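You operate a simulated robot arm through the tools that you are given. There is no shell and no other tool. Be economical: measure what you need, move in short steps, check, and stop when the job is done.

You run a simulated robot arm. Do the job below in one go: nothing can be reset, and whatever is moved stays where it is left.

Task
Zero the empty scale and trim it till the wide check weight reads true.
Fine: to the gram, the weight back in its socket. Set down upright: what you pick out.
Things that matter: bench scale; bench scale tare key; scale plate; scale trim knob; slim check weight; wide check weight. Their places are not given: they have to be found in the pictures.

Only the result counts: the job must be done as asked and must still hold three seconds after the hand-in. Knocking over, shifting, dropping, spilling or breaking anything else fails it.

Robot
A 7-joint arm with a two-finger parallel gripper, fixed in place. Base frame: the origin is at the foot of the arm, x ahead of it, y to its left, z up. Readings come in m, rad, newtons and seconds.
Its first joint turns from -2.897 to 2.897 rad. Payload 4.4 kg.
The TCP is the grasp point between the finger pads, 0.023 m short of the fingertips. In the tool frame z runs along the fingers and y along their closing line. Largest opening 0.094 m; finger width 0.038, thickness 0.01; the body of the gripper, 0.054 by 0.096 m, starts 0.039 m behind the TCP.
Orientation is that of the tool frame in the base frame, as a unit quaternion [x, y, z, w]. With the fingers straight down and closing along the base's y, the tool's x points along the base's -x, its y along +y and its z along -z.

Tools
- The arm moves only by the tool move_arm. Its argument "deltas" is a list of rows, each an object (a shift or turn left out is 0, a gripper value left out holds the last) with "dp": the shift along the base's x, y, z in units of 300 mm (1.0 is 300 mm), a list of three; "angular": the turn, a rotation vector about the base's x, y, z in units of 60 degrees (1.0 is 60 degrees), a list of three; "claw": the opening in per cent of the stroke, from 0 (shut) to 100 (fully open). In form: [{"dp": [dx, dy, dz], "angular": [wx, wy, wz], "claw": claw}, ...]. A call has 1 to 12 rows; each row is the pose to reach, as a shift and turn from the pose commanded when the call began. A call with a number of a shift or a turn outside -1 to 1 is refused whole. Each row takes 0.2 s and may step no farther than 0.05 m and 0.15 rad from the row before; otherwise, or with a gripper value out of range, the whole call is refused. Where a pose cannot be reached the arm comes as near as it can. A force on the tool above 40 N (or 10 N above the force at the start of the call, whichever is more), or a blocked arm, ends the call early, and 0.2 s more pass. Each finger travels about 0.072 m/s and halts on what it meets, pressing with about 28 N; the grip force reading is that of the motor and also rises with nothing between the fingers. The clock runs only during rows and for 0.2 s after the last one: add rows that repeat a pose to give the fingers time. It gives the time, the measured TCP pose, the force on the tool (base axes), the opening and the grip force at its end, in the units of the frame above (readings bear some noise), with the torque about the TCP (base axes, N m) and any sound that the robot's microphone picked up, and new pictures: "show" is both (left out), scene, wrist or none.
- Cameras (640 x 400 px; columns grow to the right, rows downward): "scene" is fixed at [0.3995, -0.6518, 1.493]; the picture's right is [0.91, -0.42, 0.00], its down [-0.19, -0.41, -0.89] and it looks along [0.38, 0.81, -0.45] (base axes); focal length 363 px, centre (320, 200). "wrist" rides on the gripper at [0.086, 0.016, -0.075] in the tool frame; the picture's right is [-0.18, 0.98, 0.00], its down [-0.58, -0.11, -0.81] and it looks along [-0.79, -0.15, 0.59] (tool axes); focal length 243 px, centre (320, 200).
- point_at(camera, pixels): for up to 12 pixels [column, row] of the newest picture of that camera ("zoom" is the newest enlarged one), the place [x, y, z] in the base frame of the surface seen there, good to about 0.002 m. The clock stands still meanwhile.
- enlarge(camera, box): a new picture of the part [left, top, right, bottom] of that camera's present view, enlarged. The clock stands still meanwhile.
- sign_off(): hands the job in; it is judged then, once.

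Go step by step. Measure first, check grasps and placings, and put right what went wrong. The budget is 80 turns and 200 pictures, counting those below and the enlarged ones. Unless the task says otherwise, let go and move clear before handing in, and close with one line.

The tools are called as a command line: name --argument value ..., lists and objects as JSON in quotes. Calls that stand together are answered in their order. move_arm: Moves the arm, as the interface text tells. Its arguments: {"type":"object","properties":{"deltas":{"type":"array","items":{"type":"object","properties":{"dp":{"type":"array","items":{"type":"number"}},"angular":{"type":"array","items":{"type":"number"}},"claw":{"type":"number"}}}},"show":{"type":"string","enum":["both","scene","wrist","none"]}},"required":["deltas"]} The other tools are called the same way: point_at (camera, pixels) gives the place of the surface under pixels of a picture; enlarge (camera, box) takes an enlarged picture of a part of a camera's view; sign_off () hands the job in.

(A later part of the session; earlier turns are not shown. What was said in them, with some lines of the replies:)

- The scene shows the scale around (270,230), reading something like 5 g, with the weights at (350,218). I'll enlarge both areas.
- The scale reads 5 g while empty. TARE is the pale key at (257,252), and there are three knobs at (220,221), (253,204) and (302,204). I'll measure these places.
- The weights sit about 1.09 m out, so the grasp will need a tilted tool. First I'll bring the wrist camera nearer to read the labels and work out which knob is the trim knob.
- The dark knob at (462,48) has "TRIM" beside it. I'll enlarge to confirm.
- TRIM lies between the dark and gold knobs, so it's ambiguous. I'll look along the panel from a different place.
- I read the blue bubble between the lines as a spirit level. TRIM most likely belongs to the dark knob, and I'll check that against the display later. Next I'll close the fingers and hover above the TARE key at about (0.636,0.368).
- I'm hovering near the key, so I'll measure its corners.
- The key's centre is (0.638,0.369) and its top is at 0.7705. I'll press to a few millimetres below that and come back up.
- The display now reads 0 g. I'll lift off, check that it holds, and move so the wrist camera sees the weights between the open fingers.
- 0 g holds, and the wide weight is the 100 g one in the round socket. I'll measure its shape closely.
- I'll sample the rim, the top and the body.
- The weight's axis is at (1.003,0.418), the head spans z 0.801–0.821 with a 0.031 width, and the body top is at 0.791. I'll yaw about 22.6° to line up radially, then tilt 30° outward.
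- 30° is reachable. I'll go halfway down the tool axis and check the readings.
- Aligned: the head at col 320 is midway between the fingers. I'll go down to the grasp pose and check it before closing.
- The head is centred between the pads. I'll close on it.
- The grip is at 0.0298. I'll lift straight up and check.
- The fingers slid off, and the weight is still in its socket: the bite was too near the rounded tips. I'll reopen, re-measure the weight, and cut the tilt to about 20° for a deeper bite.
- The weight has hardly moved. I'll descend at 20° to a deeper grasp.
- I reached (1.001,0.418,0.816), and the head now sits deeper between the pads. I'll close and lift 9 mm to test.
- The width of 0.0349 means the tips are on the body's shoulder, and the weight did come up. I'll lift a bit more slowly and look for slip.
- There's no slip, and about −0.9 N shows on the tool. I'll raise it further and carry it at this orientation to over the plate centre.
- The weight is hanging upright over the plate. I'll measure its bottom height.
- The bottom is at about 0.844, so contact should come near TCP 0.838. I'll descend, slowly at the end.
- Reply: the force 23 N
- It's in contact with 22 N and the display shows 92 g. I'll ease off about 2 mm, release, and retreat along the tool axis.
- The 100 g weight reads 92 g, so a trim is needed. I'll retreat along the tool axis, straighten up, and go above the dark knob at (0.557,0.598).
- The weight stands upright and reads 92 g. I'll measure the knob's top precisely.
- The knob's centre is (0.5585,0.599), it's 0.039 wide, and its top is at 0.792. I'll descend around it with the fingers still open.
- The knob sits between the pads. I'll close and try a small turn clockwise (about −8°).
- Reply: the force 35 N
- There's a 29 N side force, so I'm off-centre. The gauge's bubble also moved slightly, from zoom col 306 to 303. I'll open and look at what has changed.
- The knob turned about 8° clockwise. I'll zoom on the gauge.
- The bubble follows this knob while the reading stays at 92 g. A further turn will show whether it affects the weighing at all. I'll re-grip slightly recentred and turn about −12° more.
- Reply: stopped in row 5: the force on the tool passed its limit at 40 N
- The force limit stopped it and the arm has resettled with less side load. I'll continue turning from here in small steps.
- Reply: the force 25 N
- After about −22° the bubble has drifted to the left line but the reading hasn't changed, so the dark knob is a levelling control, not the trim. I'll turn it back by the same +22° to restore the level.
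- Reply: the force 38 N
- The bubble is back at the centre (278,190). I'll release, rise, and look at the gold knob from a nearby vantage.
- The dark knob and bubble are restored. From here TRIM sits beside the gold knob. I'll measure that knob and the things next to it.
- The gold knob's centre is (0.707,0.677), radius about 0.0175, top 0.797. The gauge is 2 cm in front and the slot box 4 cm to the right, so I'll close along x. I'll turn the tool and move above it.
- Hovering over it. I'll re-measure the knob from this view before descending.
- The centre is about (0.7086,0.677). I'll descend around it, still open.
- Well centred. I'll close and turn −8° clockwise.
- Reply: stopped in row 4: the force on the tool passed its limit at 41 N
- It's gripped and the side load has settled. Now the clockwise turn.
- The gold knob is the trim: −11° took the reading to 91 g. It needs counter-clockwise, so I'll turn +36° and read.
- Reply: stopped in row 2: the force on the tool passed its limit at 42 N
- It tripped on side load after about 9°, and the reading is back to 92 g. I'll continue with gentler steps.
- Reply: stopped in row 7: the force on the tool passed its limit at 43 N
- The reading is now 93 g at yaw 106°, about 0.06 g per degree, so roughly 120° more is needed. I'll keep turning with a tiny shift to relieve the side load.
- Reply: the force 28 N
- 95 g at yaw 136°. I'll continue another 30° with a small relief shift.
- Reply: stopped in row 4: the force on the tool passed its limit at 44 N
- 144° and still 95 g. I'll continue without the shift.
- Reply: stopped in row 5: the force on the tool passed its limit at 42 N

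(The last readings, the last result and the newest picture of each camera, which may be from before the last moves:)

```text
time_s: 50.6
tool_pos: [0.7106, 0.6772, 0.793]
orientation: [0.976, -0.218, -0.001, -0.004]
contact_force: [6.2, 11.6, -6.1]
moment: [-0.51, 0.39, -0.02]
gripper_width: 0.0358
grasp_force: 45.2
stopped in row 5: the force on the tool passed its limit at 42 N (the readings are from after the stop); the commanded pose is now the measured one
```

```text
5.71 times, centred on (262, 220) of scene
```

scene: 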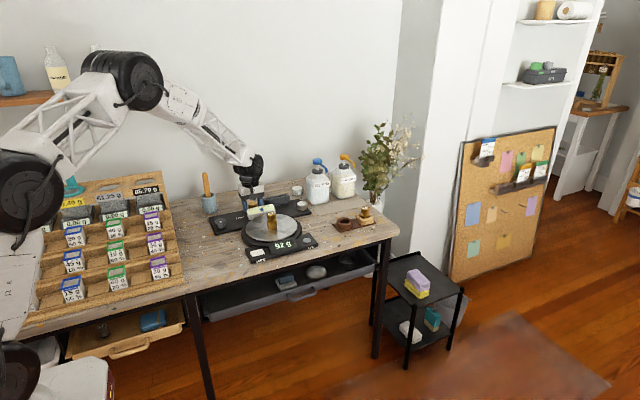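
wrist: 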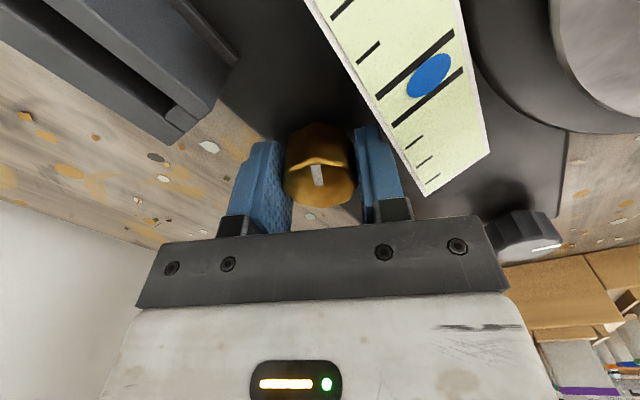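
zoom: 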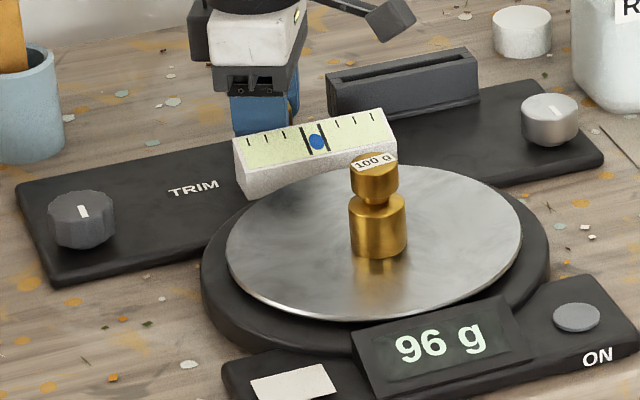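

96 g at 155°. I'll go on with a slight +x, +y relief.

move_arm --deltas '[{"dp": [0.001, 0.0015, 0], "angular": [0, 0, 0.04]}, {"dp": [0.001, 0.0015, 0], "angular": [0, 0, 0.08]}, {"dp": [0.001, 0.0015, 0], "angular": [0, 0, 0.12]}, {"dp": [0.001, 0.0015, 0], "angular": [0, 0, 0.16]}, {"dp": [0.001, 0.0015, 0], "angular": [0, 0, 0.2]}, {"dp": [0.001, 0.0015, 0], "angular": [0, 0, 0.25]}, {"dp": [0.001, 0.0015, 0], "angular": [0, 0, 0.3]}, {"dp": [0.001, 0.0015, 0], "angular": [0, 0, 0.35]}, {"dp": [0.001, 0.0015, 0], "angular": [0, 0, 0.4]}, {"dp": [0.001, 0.0015, 0], "angular": [0, 0, 0.45]}, {"dp": [0.001, 0.0015, 0], "angular": [0, 0, 0.5]}, {"dp": [0.001, 0.0015, 0], "angular": [0, 0, 0.5]}]' --show "wrist"

enlarge --camera "scene" --box '[206, 185, 318, 255]'

```text
time_s: 53.2
tool_pos: [0.7107, 0.6774, 0.7939]
orientation: [0.999, 0.043, -0.001, -0.003]
contact_force: [9.7, 16.2, -24.7]
moment: [-0.75, 0.37, -0.03]
gripper_width: 0.0358
grasp_force: 45.3
```

wrist: 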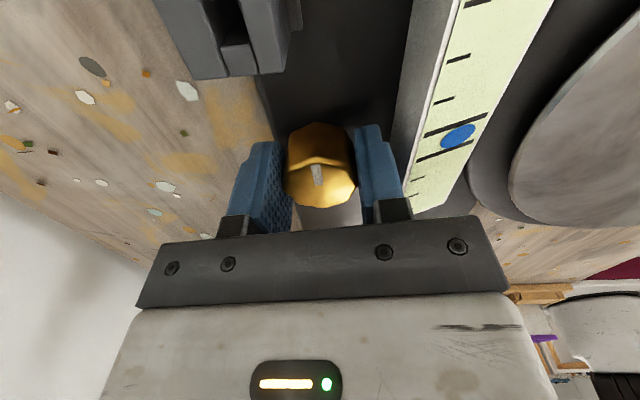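

```text
5.71 times, centred on (262, 220) of scene
```

zoom: 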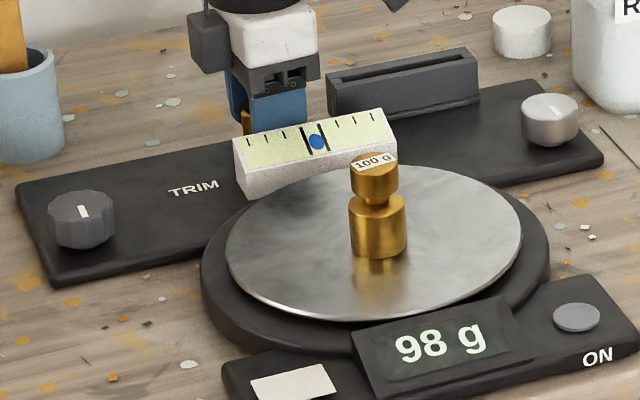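

98 g at 185°. The fit gives about 0.061 g/°, so 100 g should be near 221°. I'll turn +27° and read.

move_arm --deltas '[{"dp": [0.001, 0.0015, -0.0015], "angular": [0, 0, 0.04]}, {"dp": [0.001, 0.0015, -0.0015], "angular": [0, 0, 0.08]}, {"dp": [0.001, 0.0015, -0.0015], "angular": [0, 0, 0.12]}, {"dp": [0.001, 0.0015, -0.0015], "angular": [0, 0, 0.16]}, {"dp": [0.001, 0.0015, -0.0015], "angular": [0, 0, 0.2]}, {"dp": [0.001, 0.0015, -0.0015], "angular": [0, 0, 0.25]}, {"dp": [0.001, 0.0015, -0.0015], "angular": [0, 0, 0.3]}, {"dp": [0.001, 0.0015, -0.0015], "angular": [0, 0, 0.35]}, {"dp": [0.001, 0.0015, -0.0015], "angular": [0, 0, 0.4]}, {"dp": [0.001, 0.0015, -0.0015], "angular": [0, 0, 0.45]}, {"dp": [0.001, 0.0015, -0.0015], "angular": [0, 0, 0.45]}]' --show "wrist"

enlarge --camera "scene" --box '[206, 185, 318, 255]'

```text
time_s: 55.6
tool_pos: [0.7107, 0.679, 0.7928]
orientation: [0.962, 0.274, -0.001, -0.004]
contact_force: [-2.2, -1.2, 9.5]
moment: [-0.4, -0.76, -0.02]
gripper_width: 0.0355
grasp_force: 44.4
```

wrist: 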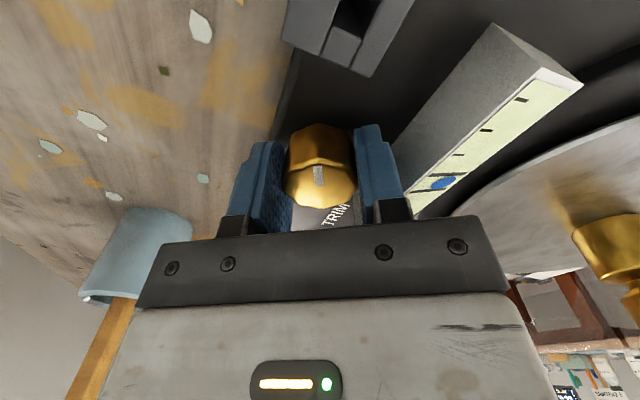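

```text
5.71 times, centred on (262, 220) of scene
```

zoom: 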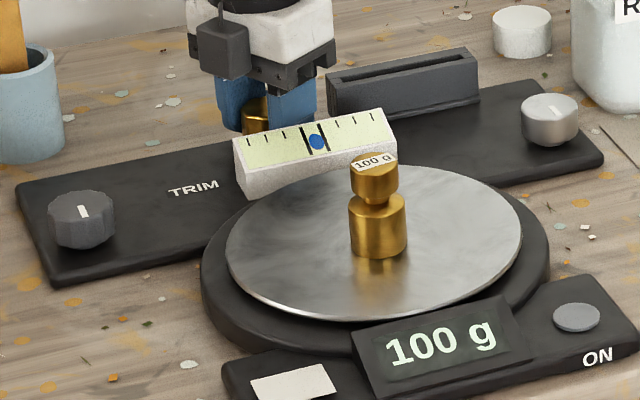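

It reads 100 g at 212°, probably just inside the band. I'll nudge +4.5° toward the middle and check.

move_arm --deltas '[{"angular": [0, 0, 0.025]}, {"angular": [0, 0, 0.05]}, {"angular": [0, 0, 0.075]}, {"angular": [0, 0, 0.075]}]' --show "none"

enlarge --camera "scene" --box '[206, 185, 318, 255]'

```text
time_s: 56.6
tool_pos: [0.7114, 0.6782, 0.7922]
orientation: [0.95, 0.312, 0.0, -0.004]
contact_force: [11.9, 21.3, 8.6]
moment: [-0.53, -0.31, -0.01]
gripper_width: 0.0358
grasp_force: 45.2
```

```text
5.71 times, centred on (262, 220) of scene
```

zoom: 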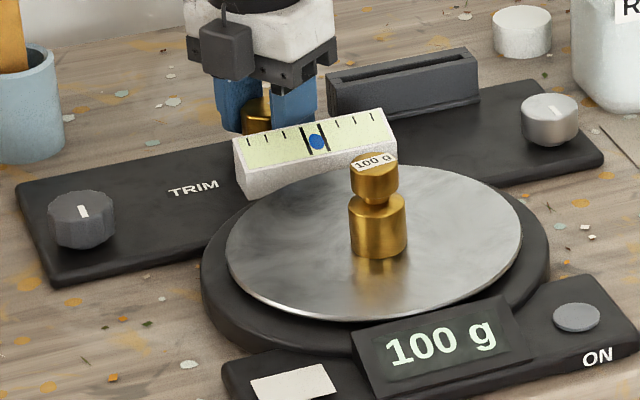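

Still 100 g at 216°. I'll open just a little, because the gauge is close, and lift straight up.

move_arm --deltas '[{"claw": 43}, {"claw": 43}, {"dp": [0, 0, 0.03]}, {"dp": [0, 0, 0.1]}, {"dp": [0, 0, 0.2]}, {"dp": [0, 0, 0.35]}, {"dp": [0, 0, 0.45]}, {"dp": [0, 0, 0.45]}]'

enlarge --camera "scene" --box '[200, 185, 328, 265]'

```text
time_s: 58.4
tool_pos: [0.7097, 0.6774, 0.9281]
orientation: [0.95, 0.313, -0.002, -0.004]
contact_force: [0.0, 1.0, 0.3]
moment: [0.01, 0.04, 0.02]
gripper_width: 0.0403
grasp_force: 0.0
```

scene: 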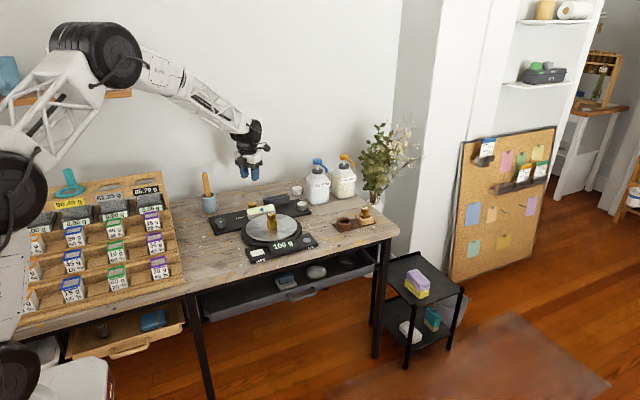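
wrist: 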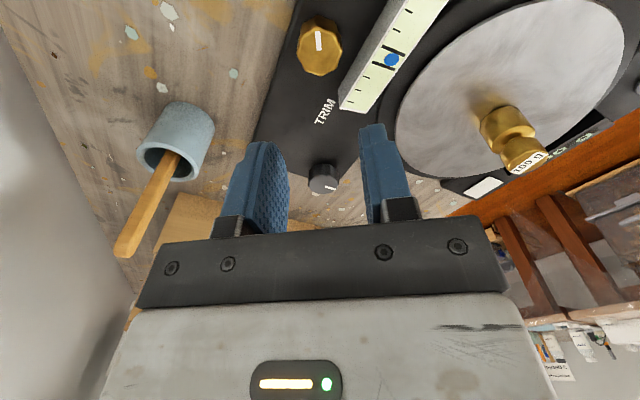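

```text
5.00 times, centred on (264, 225) of scene
```

zoom: 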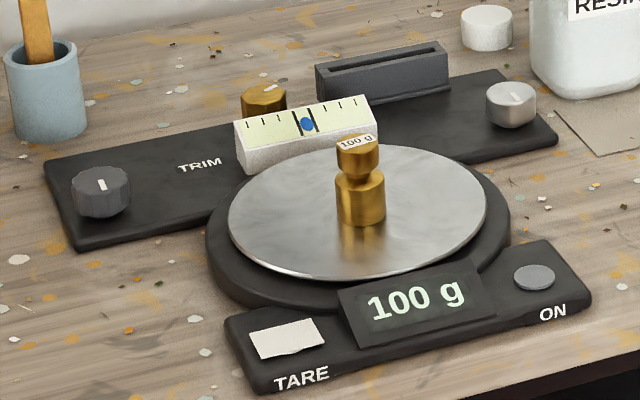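

100 g holds after release, with the bubble centred. Next I'll unwind the tool by −194° to yaw 22.6° while moving clear, then approach the weight exactly as I released it.

move_arm --deltas '[{"dp": [-0.02, -0.05, 0.02], "angular": [0, 0, -0.125]}, {"dp": [-0.04, -0.1, 0.04], "angular": [0, 0, -0.25]}, {"dp": [-0.06, -0.15, 0.07], "angular": [0, 0, -0.375]}, {"dp": [-0.08, -0.2, 0.07], "angular": [0, 0, -0.5]}, {"dp": [-0.1, -0.25, 0.07], "angular": [0, 0, -0.625]}, {"dp": [-0.12, -0.3, 0.07], "angular": [0, 0, -0.75]}, {"dp": [-0.14, -0.35, 0.07], "angular": [0, 0, -0.875]}, {"dp": [-0.16, -0.4, 0.07], "angular": [0, 0, -1.0]}]' --show "none"

move_arm --deltas '[{"dp": [-0.01, -0.05, 0], "angular": [0, 0, -0.125]}, {"dp": [-0.02, -0.1, 0], "angular": [0, 0, -0.25]}, {"dp": [-0.03, -0.15, 0], "angular": [0, 0, -0.375]}, {"dp": [-0.04, -0.2, 0], "angular": [0, 0, -0.5]}, {"dp": [-0.05, -0.25, 0], "angular": [0, 0, -0.625]}, {"dp": [-0.06, -0.3, 0], "angular": [0, 0, -0.75]}, {"dp": [-0.07, -0.35, 0], "angular": [0, 0, -0.875]}, {"dp": [-0.073, -0.357, 0], "angular": [0, 0, -1.0]}]' --show "none"

move_arm --deltas '[{"angular": [0, 0, -0.125]}, {"angular": [0, 0, -0.25]}, {"angular": [0, 0, -0.375]}, {"angular": [0, 0, -0.5]}, {"angular": [0, 0, -0.625]}, {"angular": [0, 0, -0.75]}, {"angular": [0, 0, -0.875]}, {"angular": [0, 0, -1.0], "claw": 60}]' --show "none"

move_arm --deltas '[{"angular": [0, 0, -0.115]}, {"angular": [0, 0, -0.23]}, {"angular": [0, 0, -0.23]}]'

```text
time_s: 60.2
tool_pos: [0.6625, 0.5595, 0.9489]
orientation: [0.979, -0.206, 0.0, -0.004]
contact_force: [0.1, -0.4, 0.2]
moment: [-0.01, 0.01, 0.02]
gripper_width: 0.0402
grasp_force: 0.0
```

```text
time_s: 62.0
tool_pos: [0.6426, 0.4518, 0.949]
orientation: [0.744, -0.668, 0.001, -0.003]
contact_force: [-0.7, 0.5, 0.3]
moment: [0.04, -0.01, 0.02]
gripper_width: 0.0406
grasp_force: 0.1
```

```text
time_s: 63.8
tool_pos: [0.6404, 0.4507, 0.949]
orientation: [-0.311, 0.95, -0.002, 0.001]
contact_force: [1.1, 0.0, 0.6]
moment: [-0.03, -0.02, 0.01]
gripper_width: 0.0564
grasp_force: 0.0
```

```text
time_s: 64.6
tool_pos: [0.6406, 0.451, 0.9486]
orientation: [-0.195, 0.981, -0.002, 0.002]
contact_force: [0.1, -0.4, 0.2]
moment: [0.01, 0.0, 0.05]
gripper_width: 0.0564
grasp_force: 0.0
```

scene: 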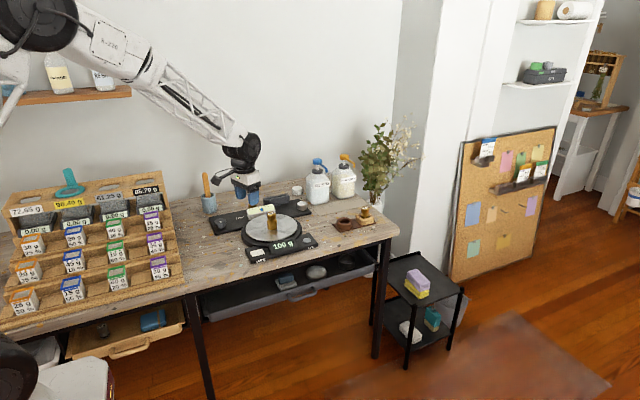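
wrist: 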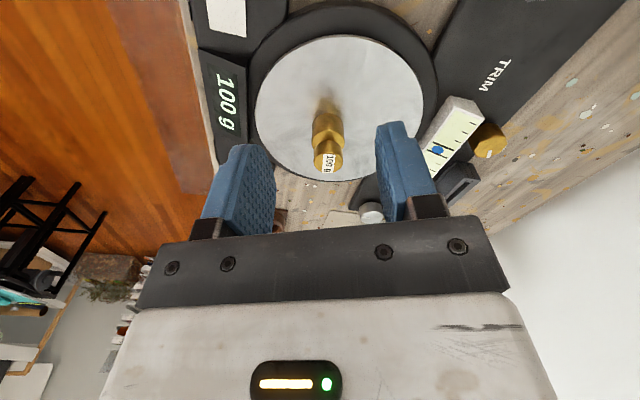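

Yaw is back to 22.6° and the weight stands upright. I'll tilt 20° to the pre-grasp pose.

move_arm --deltas '[{"dp": [0.06, 0.013, -0.01], "angular": [0.043, -0.1026, 0]}, {"dp": [0.12, 0.026, -0.03], "angular": [0.086, -0.2052, 0]}, {"dp": [0.178, 0.04, -0.049], "angular": [0.128, -0.3077, 0]}, {"dp": [0.178, 0.04, -0.049], "angular": [0.128, -0.3077, 0]}]'

enlarge --camera "scene" --box '[254, 205, 290, 228]'

```text
time_s: 65.6
tool_pos: [0.6935, 0.4625, 0.9352]
orientation: [-0.192, 0.966, 0.031, 0.172]
contact_force: [0.3, 1.1, 0.1]
moment: [0.02, -0.01, -0.01]
gripper_width: 0.0564
grasp_force: 0.0
```

scene: 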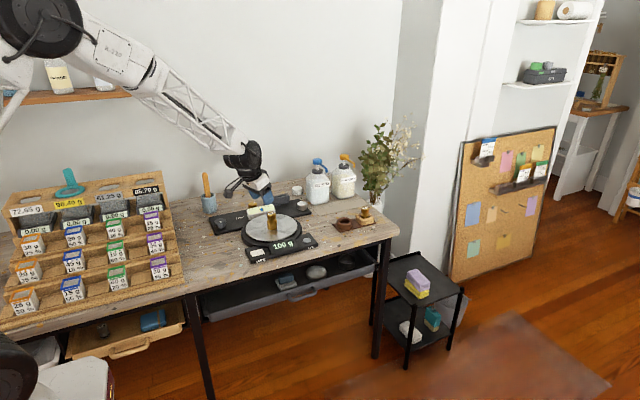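
wrist: 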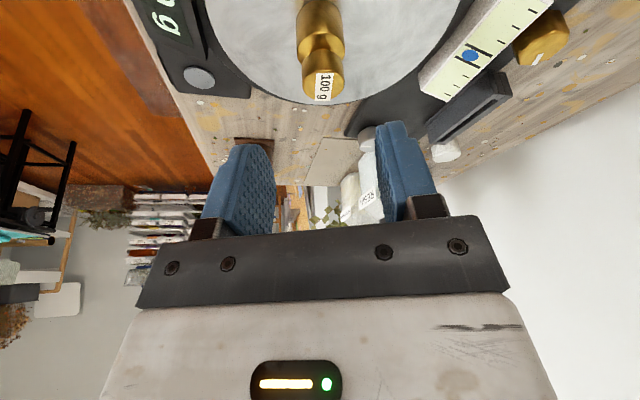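

```text
16.00 times, centred on (272, 216) of scene
```

zoom: 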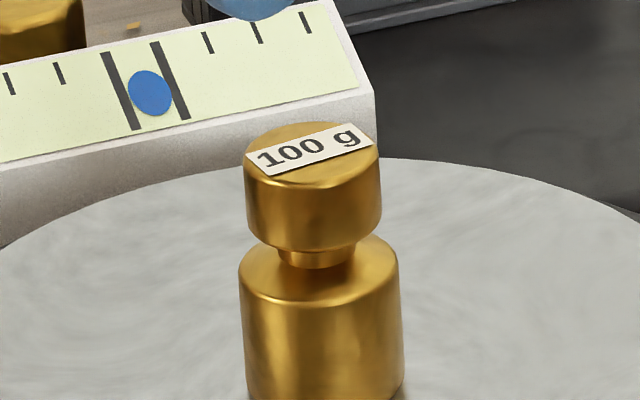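

I'll check where the weight is on the plate before descending.

point_at --camera "zoom" --pixels '[[312, 128], [312, 150], [312, 180], [312, 220], [247, 165], [378, 160], [320, 300], [320, 350], [242, 300], [398, 300]]'

```text
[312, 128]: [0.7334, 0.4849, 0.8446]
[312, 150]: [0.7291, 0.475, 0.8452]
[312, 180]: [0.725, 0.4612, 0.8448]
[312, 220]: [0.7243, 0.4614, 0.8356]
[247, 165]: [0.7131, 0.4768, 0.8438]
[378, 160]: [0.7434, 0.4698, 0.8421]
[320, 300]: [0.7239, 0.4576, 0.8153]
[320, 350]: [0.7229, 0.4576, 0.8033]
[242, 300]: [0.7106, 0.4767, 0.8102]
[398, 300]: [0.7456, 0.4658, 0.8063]
```

The weight's axis is at (0.728,0.476) and its top at 0.845. I'll descend along the tool axis to (0.727,0.4765,0.8405).

move_arm --deltas '[{"dp": [0.04, 0.017, -0.11]}, {"dp": [0.075, 0.031, -0.21]}, {"dp": [0.1, 0.042, -0.28]}, {"dp": [0.112, 0.047, -0.316]}, {"dp": [0.112, 0.047, -0.316]}, {"dp": [0.112, 0.047, -0.316]}]'

```text
time_s: 67.0
tool_pos: [0.7306, 0.4773, 0.8394]
orientation: [-0.192, 0.966, 0.031, 0.172]
contact_force: [0.3, 0.3, -0.2]
moment: [0.0, -0.03, 0.02]
gripper_width: 0.0566
grasp_force: 0.0
```

scene: 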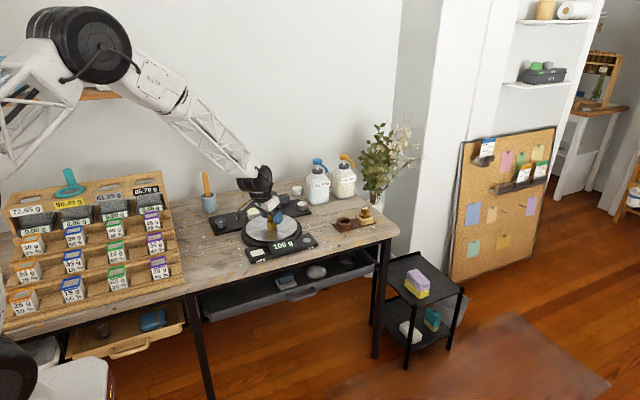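
wrist: 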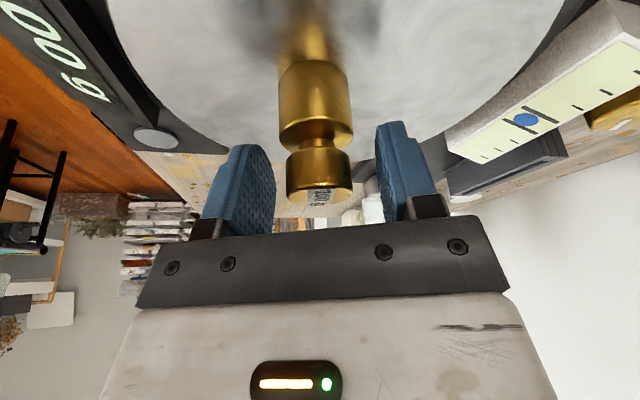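

The pose is close to the release pose, about 2 mm further in x. I'll correct that, close, and lift slowly.

move_arm --deltas '[{"dp": [-0.006, -0.002, 0.002]}, {"dp": [-0.006, -0.002, 0.002], "claw": 0}, {"dp": [-0.006, -0.002, 0.002]}, {"dp": [-0.006, -0.002, 0.002]}, {"dp": [-0.006, -0.002, 0.002]}, {"dp": [-0.006, -0.002, 0.012]}, {"dp": [-0.006, -0.002, 0.025]}, {"dp": [-0.006, -0.002, 0.04]}, {"dp": [-0.006, -0.002, 0.06]}]'

enlarge --camera "scene" --box '[222, 190, 318, 250]'

```text
time_s: 69.0
tool_pos: [0.7272, 0.4777, 0.8564]
orientation: [-0.193, 0.965, 0.031, 0.172]
contact_force: [0.0, -0.8, -1.8]
moment: [0.05, 0.0, 0.0]
gripper_width: 0.035
grasp_force: 28.0
```

scene: 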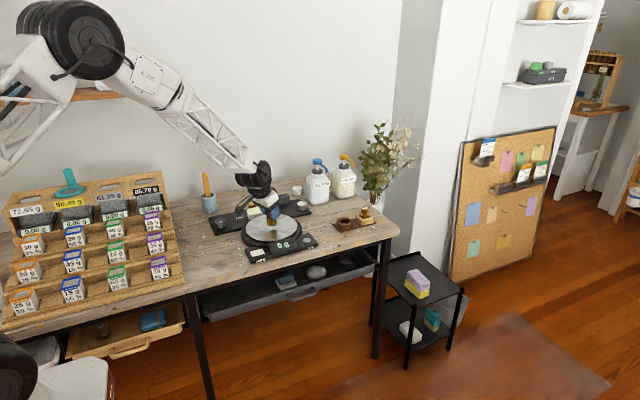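
wrist: 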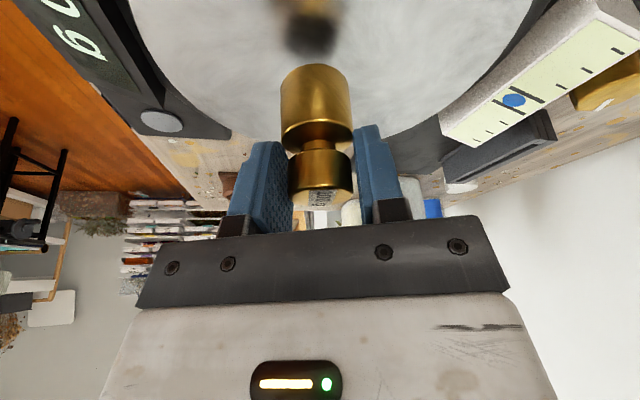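

```text
6.67 times, centred on (270, 220) of scene
```

zoom: 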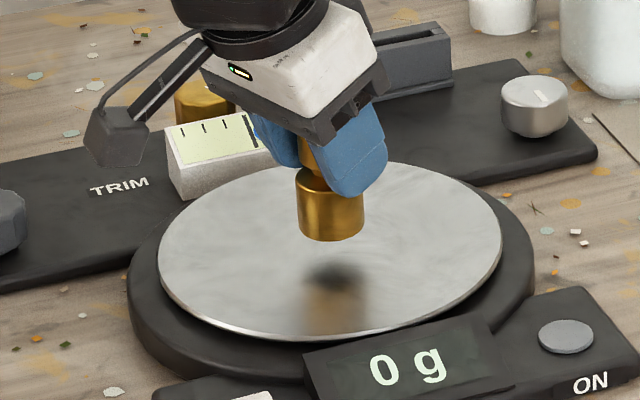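

Lifted; the display shows 0 g empty. I'll carry it to over the socket along the reverse path.

move_arm --deltas '[{"dp": [0, 0, 0.06]}, {"dp": [0, 0, 0.13]}, {"dp": [0.03, -0.006, 0.15]}, {"dp": [0.11, -0.024, 0.15]}, {"dp": [0.22, -0.048, 0.15]}, {"dp": [0.34, -0.074, 0.15]}, {"dp": [0.46, -0.1, 0.15]}, {"dp": [0.58, -0.127, 0.15]}, {"dp": [0.7, -0.153, 0.15]}, {"dp": [0.8, -0.175, 0.15]}, {"dp": [0.88, -0.192, 0.15]}, {"dp": [0.913, -0.2, 0.15]}]'

enlarge --camera "scene" --box '[313, 185, 377, 225]'

```text
time_s: 71.6
tool_pos: [1.0002, 0.4161, 0.9004]
orientation: [-0.192, 0.966, 0.031, 0.172]
contact_force: [-0.2, 0.3, -0.5]
moment: [0.0, -0.02, 0.0]
gripper_width: 0.0351
grasp_force: 28.1
```

scene: 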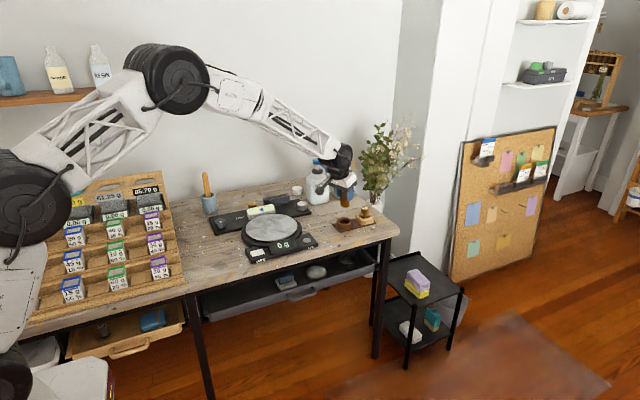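
wrist: 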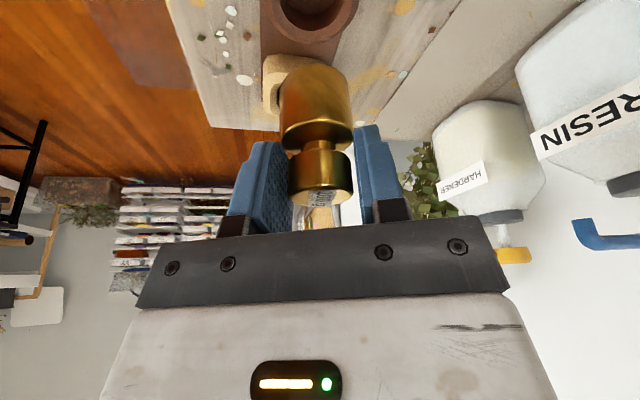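

```text
10.00 times, centred on (345, 205) of scene
```

zoom: 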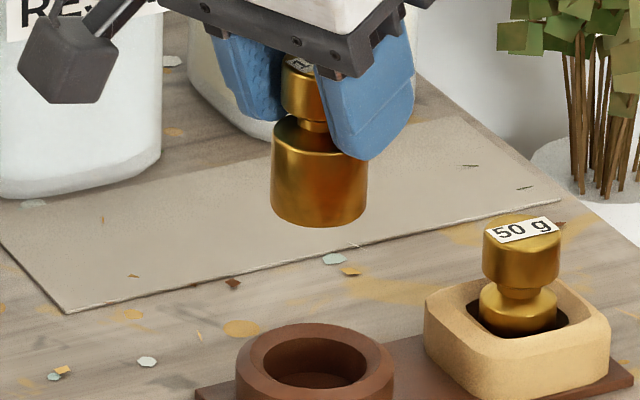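

Hanging upright over the socket. I'll measure the weight's axis and the empty socket's rim.

point_at --camera "zoom" --pixels '[[320, 195], [320, 219], [274, 190], [365, 190], [315, 328], [315, 378], [245, 352], [388, 352], [315, 345], [315, 398], [266, 355], [366, 355]]'

point_at --camera "wrist" --pixels '[[315, 72], [315, 110], [258, 12], [356, 12], [310, 40], [310, 25], [284, 100], [350, 100]]'

enlarge --camera "scene" --box '[329, 212, 361, 232]'

```text
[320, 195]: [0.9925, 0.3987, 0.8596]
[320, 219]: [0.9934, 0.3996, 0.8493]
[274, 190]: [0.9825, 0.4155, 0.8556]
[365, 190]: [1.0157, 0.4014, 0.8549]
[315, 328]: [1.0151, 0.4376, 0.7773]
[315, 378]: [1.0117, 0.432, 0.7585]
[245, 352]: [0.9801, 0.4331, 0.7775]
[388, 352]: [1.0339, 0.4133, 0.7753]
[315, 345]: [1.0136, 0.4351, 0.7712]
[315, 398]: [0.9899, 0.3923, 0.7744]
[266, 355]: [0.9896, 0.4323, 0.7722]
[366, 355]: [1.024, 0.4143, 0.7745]
```

```text
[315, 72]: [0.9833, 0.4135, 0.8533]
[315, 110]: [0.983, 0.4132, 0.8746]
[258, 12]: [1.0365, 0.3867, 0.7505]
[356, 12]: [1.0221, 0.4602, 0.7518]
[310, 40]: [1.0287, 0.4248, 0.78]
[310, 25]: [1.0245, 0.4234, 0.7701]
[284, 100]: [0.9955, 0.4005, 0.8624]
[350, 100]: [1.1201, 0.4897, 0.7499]
```

```text
16.00 times, centred on (345, 222) of scene
```

zoom: 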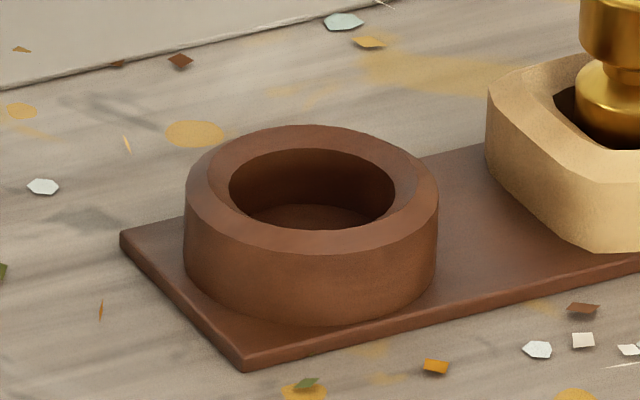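

The socket is unmoved, and comparing with the original seated pose I need about (+1.6, +2.1) mm. I'll shift and lower to just above the rim (bottom at about 0.785).

move_arm --deltas '[{"dp": [0.005, 0.007, -0.05]}, {"dp": [0.005, 0.007, -0.12]}, {"dp": [0.005, 0.007, -0.17]}, {"dp": [0.005, 0.007, -0.19]}, {"dp": [0.005, 0.007, -0.19]}, {"dp": [0.005, 0.007, -0.19]}]'

enlarge --camera "scene" --box '[325, 202, 365, 227]'

enlarge --camera "wrist" --box '[240, 0, 400, 100]'

```text
time_s: 73.0
tool_pos: [1.0018, 0.4207, 0.8455]
orientation: [-0.193, 0.966, 0.031, 0.172]
contact_force: [1.0, -0.3, -0.6]
moment: [0.01, 0.03, 0.02]
gripper_width: 0.035
grasp_force: 28.4
```

scene: 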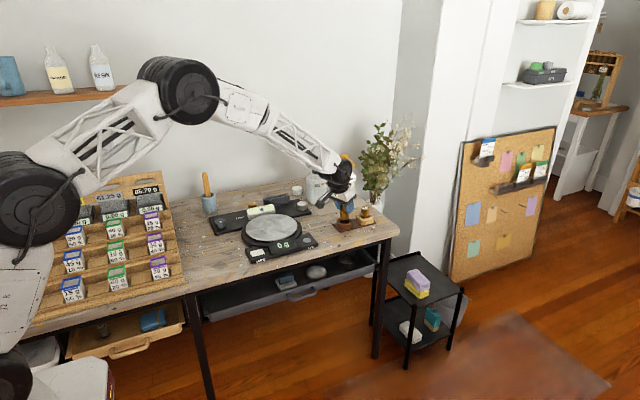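
wrist: 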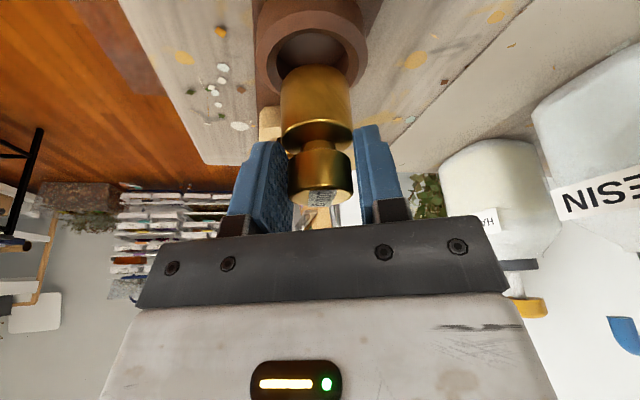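

```text
16.00 times, centred on (345, 214) of scene
```

zoom: 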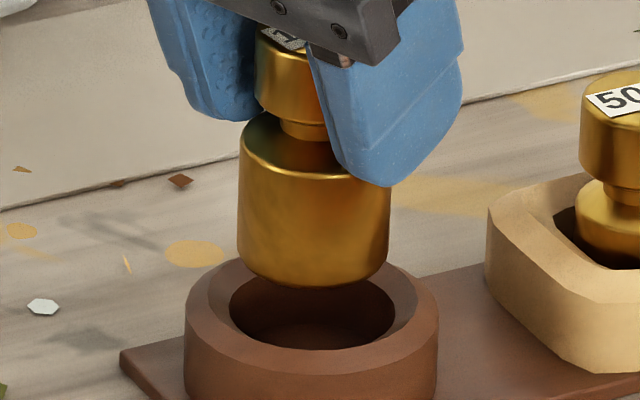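

```text
4.00 times, centred on (320, 50) of wrist
```

zoom: 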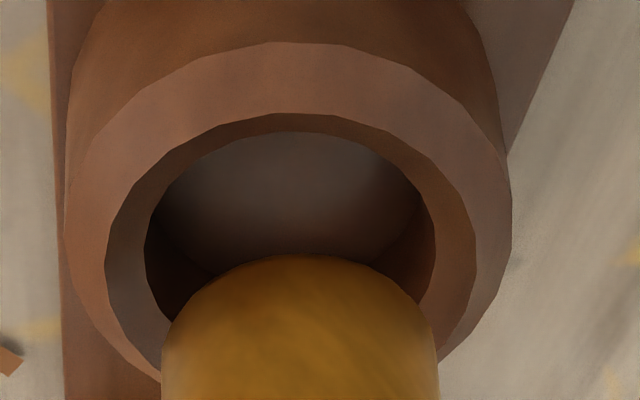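

Weight and hole line up in both views: scene 314 against 312, and the rows match for a straight drop. I'll lower slowly into the socket.

move_arm --deltas '[{"dp": [0, 0, -0.02]}, {"dp": [0, 0, -0.035]}, {"dp": [0, 0, -0.05]}, {"dp": [0, 0, -0.065]}, {"dp": [0, 0, -0.08]}, {"dp": [0, 0, -0.088]}, {"dp": [0, 0, -0.093]}, {"dp": [0, 0, -0.093]}]'

enlarge --camera "scene" --box '[325, 202, 365, 227]'

```text
time_s: 74.8
tool_pos: [1.0026, 0.4185, 0.818]
orientation: [-0.192, 0.966, 0.031, 0.172]
contact_force: [-0.6, -0.6, -0.3]
moment: [-0.03, 0.01, -0.02]
gripper_width: 0.035
grasp_force: 27.9
```

scene: 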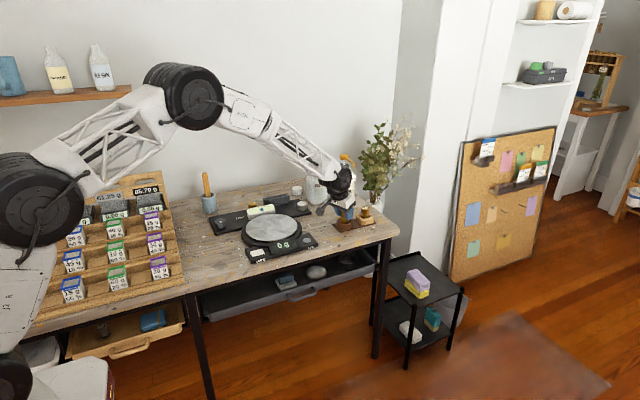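
wrist: 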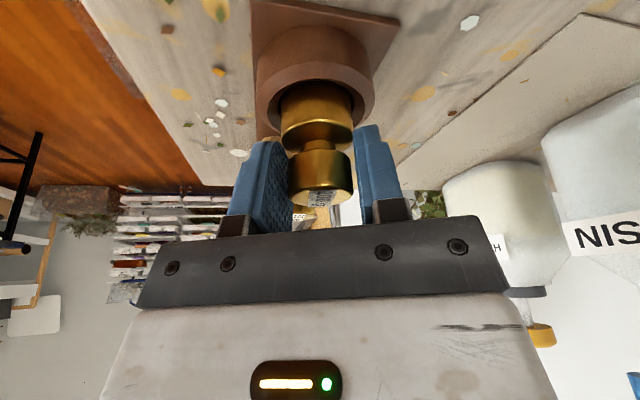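

```text
16.00 times, centred on (345, 214) of scene
```

zoom: 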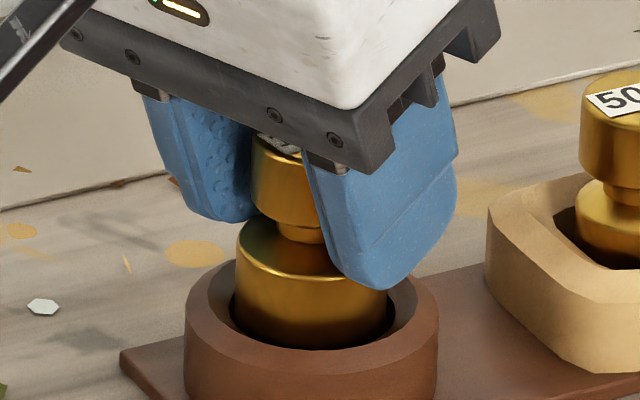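

It slid in with no side force and is nearly on the floor. I'll go down in tiny steps until contact.

move_arm --deltas '[{"dp": [0, 0, -0.003]}, {"dp": [0, 0, -0.006]}, {"dp": [0, 0, -0.008]}, {"dp": [0, 0, -0.008]}]' --show "none"

```text
time_s: 75.8
tool_pos: [1.0028, 0.4185, 0.815]
orientation: [-0.192, 0.966, 0.03, 0.171]
contact_force: [-1.0, 0.8, -0.7]
moment: [-0.02, -0.04, -0.02]
gripper_width: 0.0351
grasp_force: 28.0
```

move_arm --deltas '[{"dp": [0, 0, -0.003]}, {"dp": [0, 0, -0.006]}, {"dp": [0, 0, -0.006]}]' --show "none"

enlarge --camera "scene" --box '[325, 202, 365, 227]'

```text
time_s: 76.6
tool_pos: [1.0032, 0.4194, 0.8131]
orientation: [-0.193, 0.966, 0.031, 0.171]
contact_force: [-1.2, -1.9, 7.5]
moment: [-0.13, 0.09, -0.02]
gripper_width: 0.035
grasp_force: 28.1
```

```text
16.00 times, centred on (345, 214) of scene
```

zoom: 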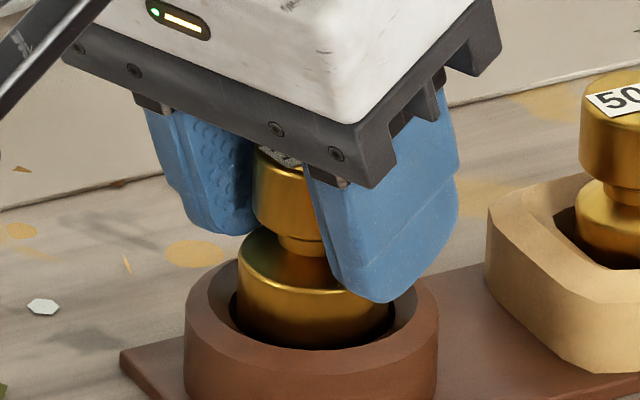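

Contact at 7.5 N: it's seated. I'll open and retreat along the tool axis.

move_arm --deltas '[{"dp": [0, 0, 0.001], "claw": 55}, {"dp": [0, 0, 0.001]}, {"dp": [0, 0, 0.001]}, {"dp": [-0.01, -0.004, 0.03]}, {"dp": [-0.03, -0.013, 0.09]}, {"dp": [-0.07, -0.03, 0.2]}, {"dp": [-0.12, -0.05, 0.35]}, {"dp": [-0.2, -0.07, 0.45]}, {"dp": [-0.33, -0.1, 0.52]}, {"dp": [-0.48, -0.13, 0.55]}, {"dp": [-0.48, -0.13, 0.55]}]'

enlarge --camera "scene" --box '[310, 190, 390, 240]'

enlarge --camera "scene" --box '[200, 185, 328, 265]'

```text
time_s: 79.0
tool_pos: [0.8549, 0.3796, 0.9788]
orientation: [-0.192, 0.966, 0.03, 0.172]
contact_force: [0.2, 0.8, 0.0]
moment: [0.0, -0.01, 0.04]
gripper_width: 0.0516
grasp_force: 0.1
```

scene: 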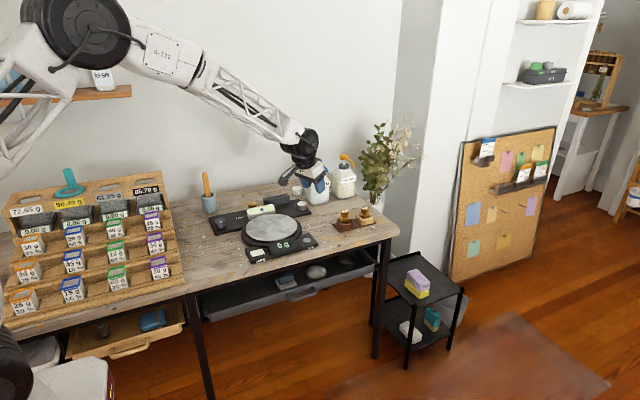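
wrist: 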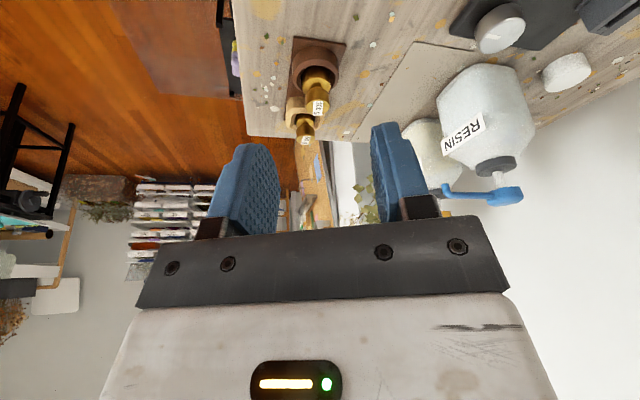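

```text
8.00 times, centred on (350, 215) of scene
```

zoom: 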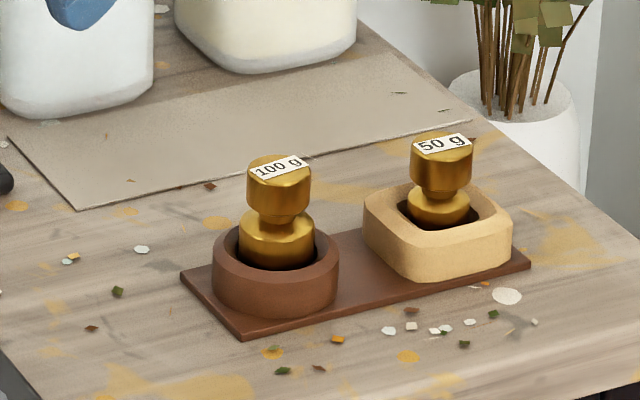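

```text
5.00 times, centred on (264, 225) of scene
```

zoom: 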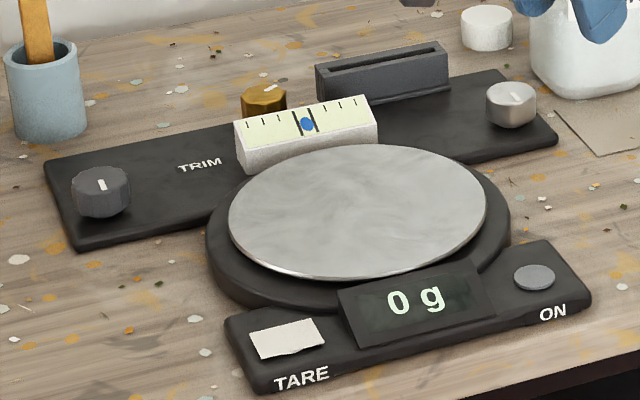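

The weight is upright in its socket, the empty scale reads 0 g, the bubble is centred, and the hand is clear. I'll hand it in.

sign_off

```text
The job is handed in.
```

The job is handed in: the empty scale reads 0 g, it was trimmed until the wide 100 g check weight read 100 g, and that weight stands upright back in its socket. I first turned the dark levelling knob by mistake. I turned it back, and the level bubble is centred again.
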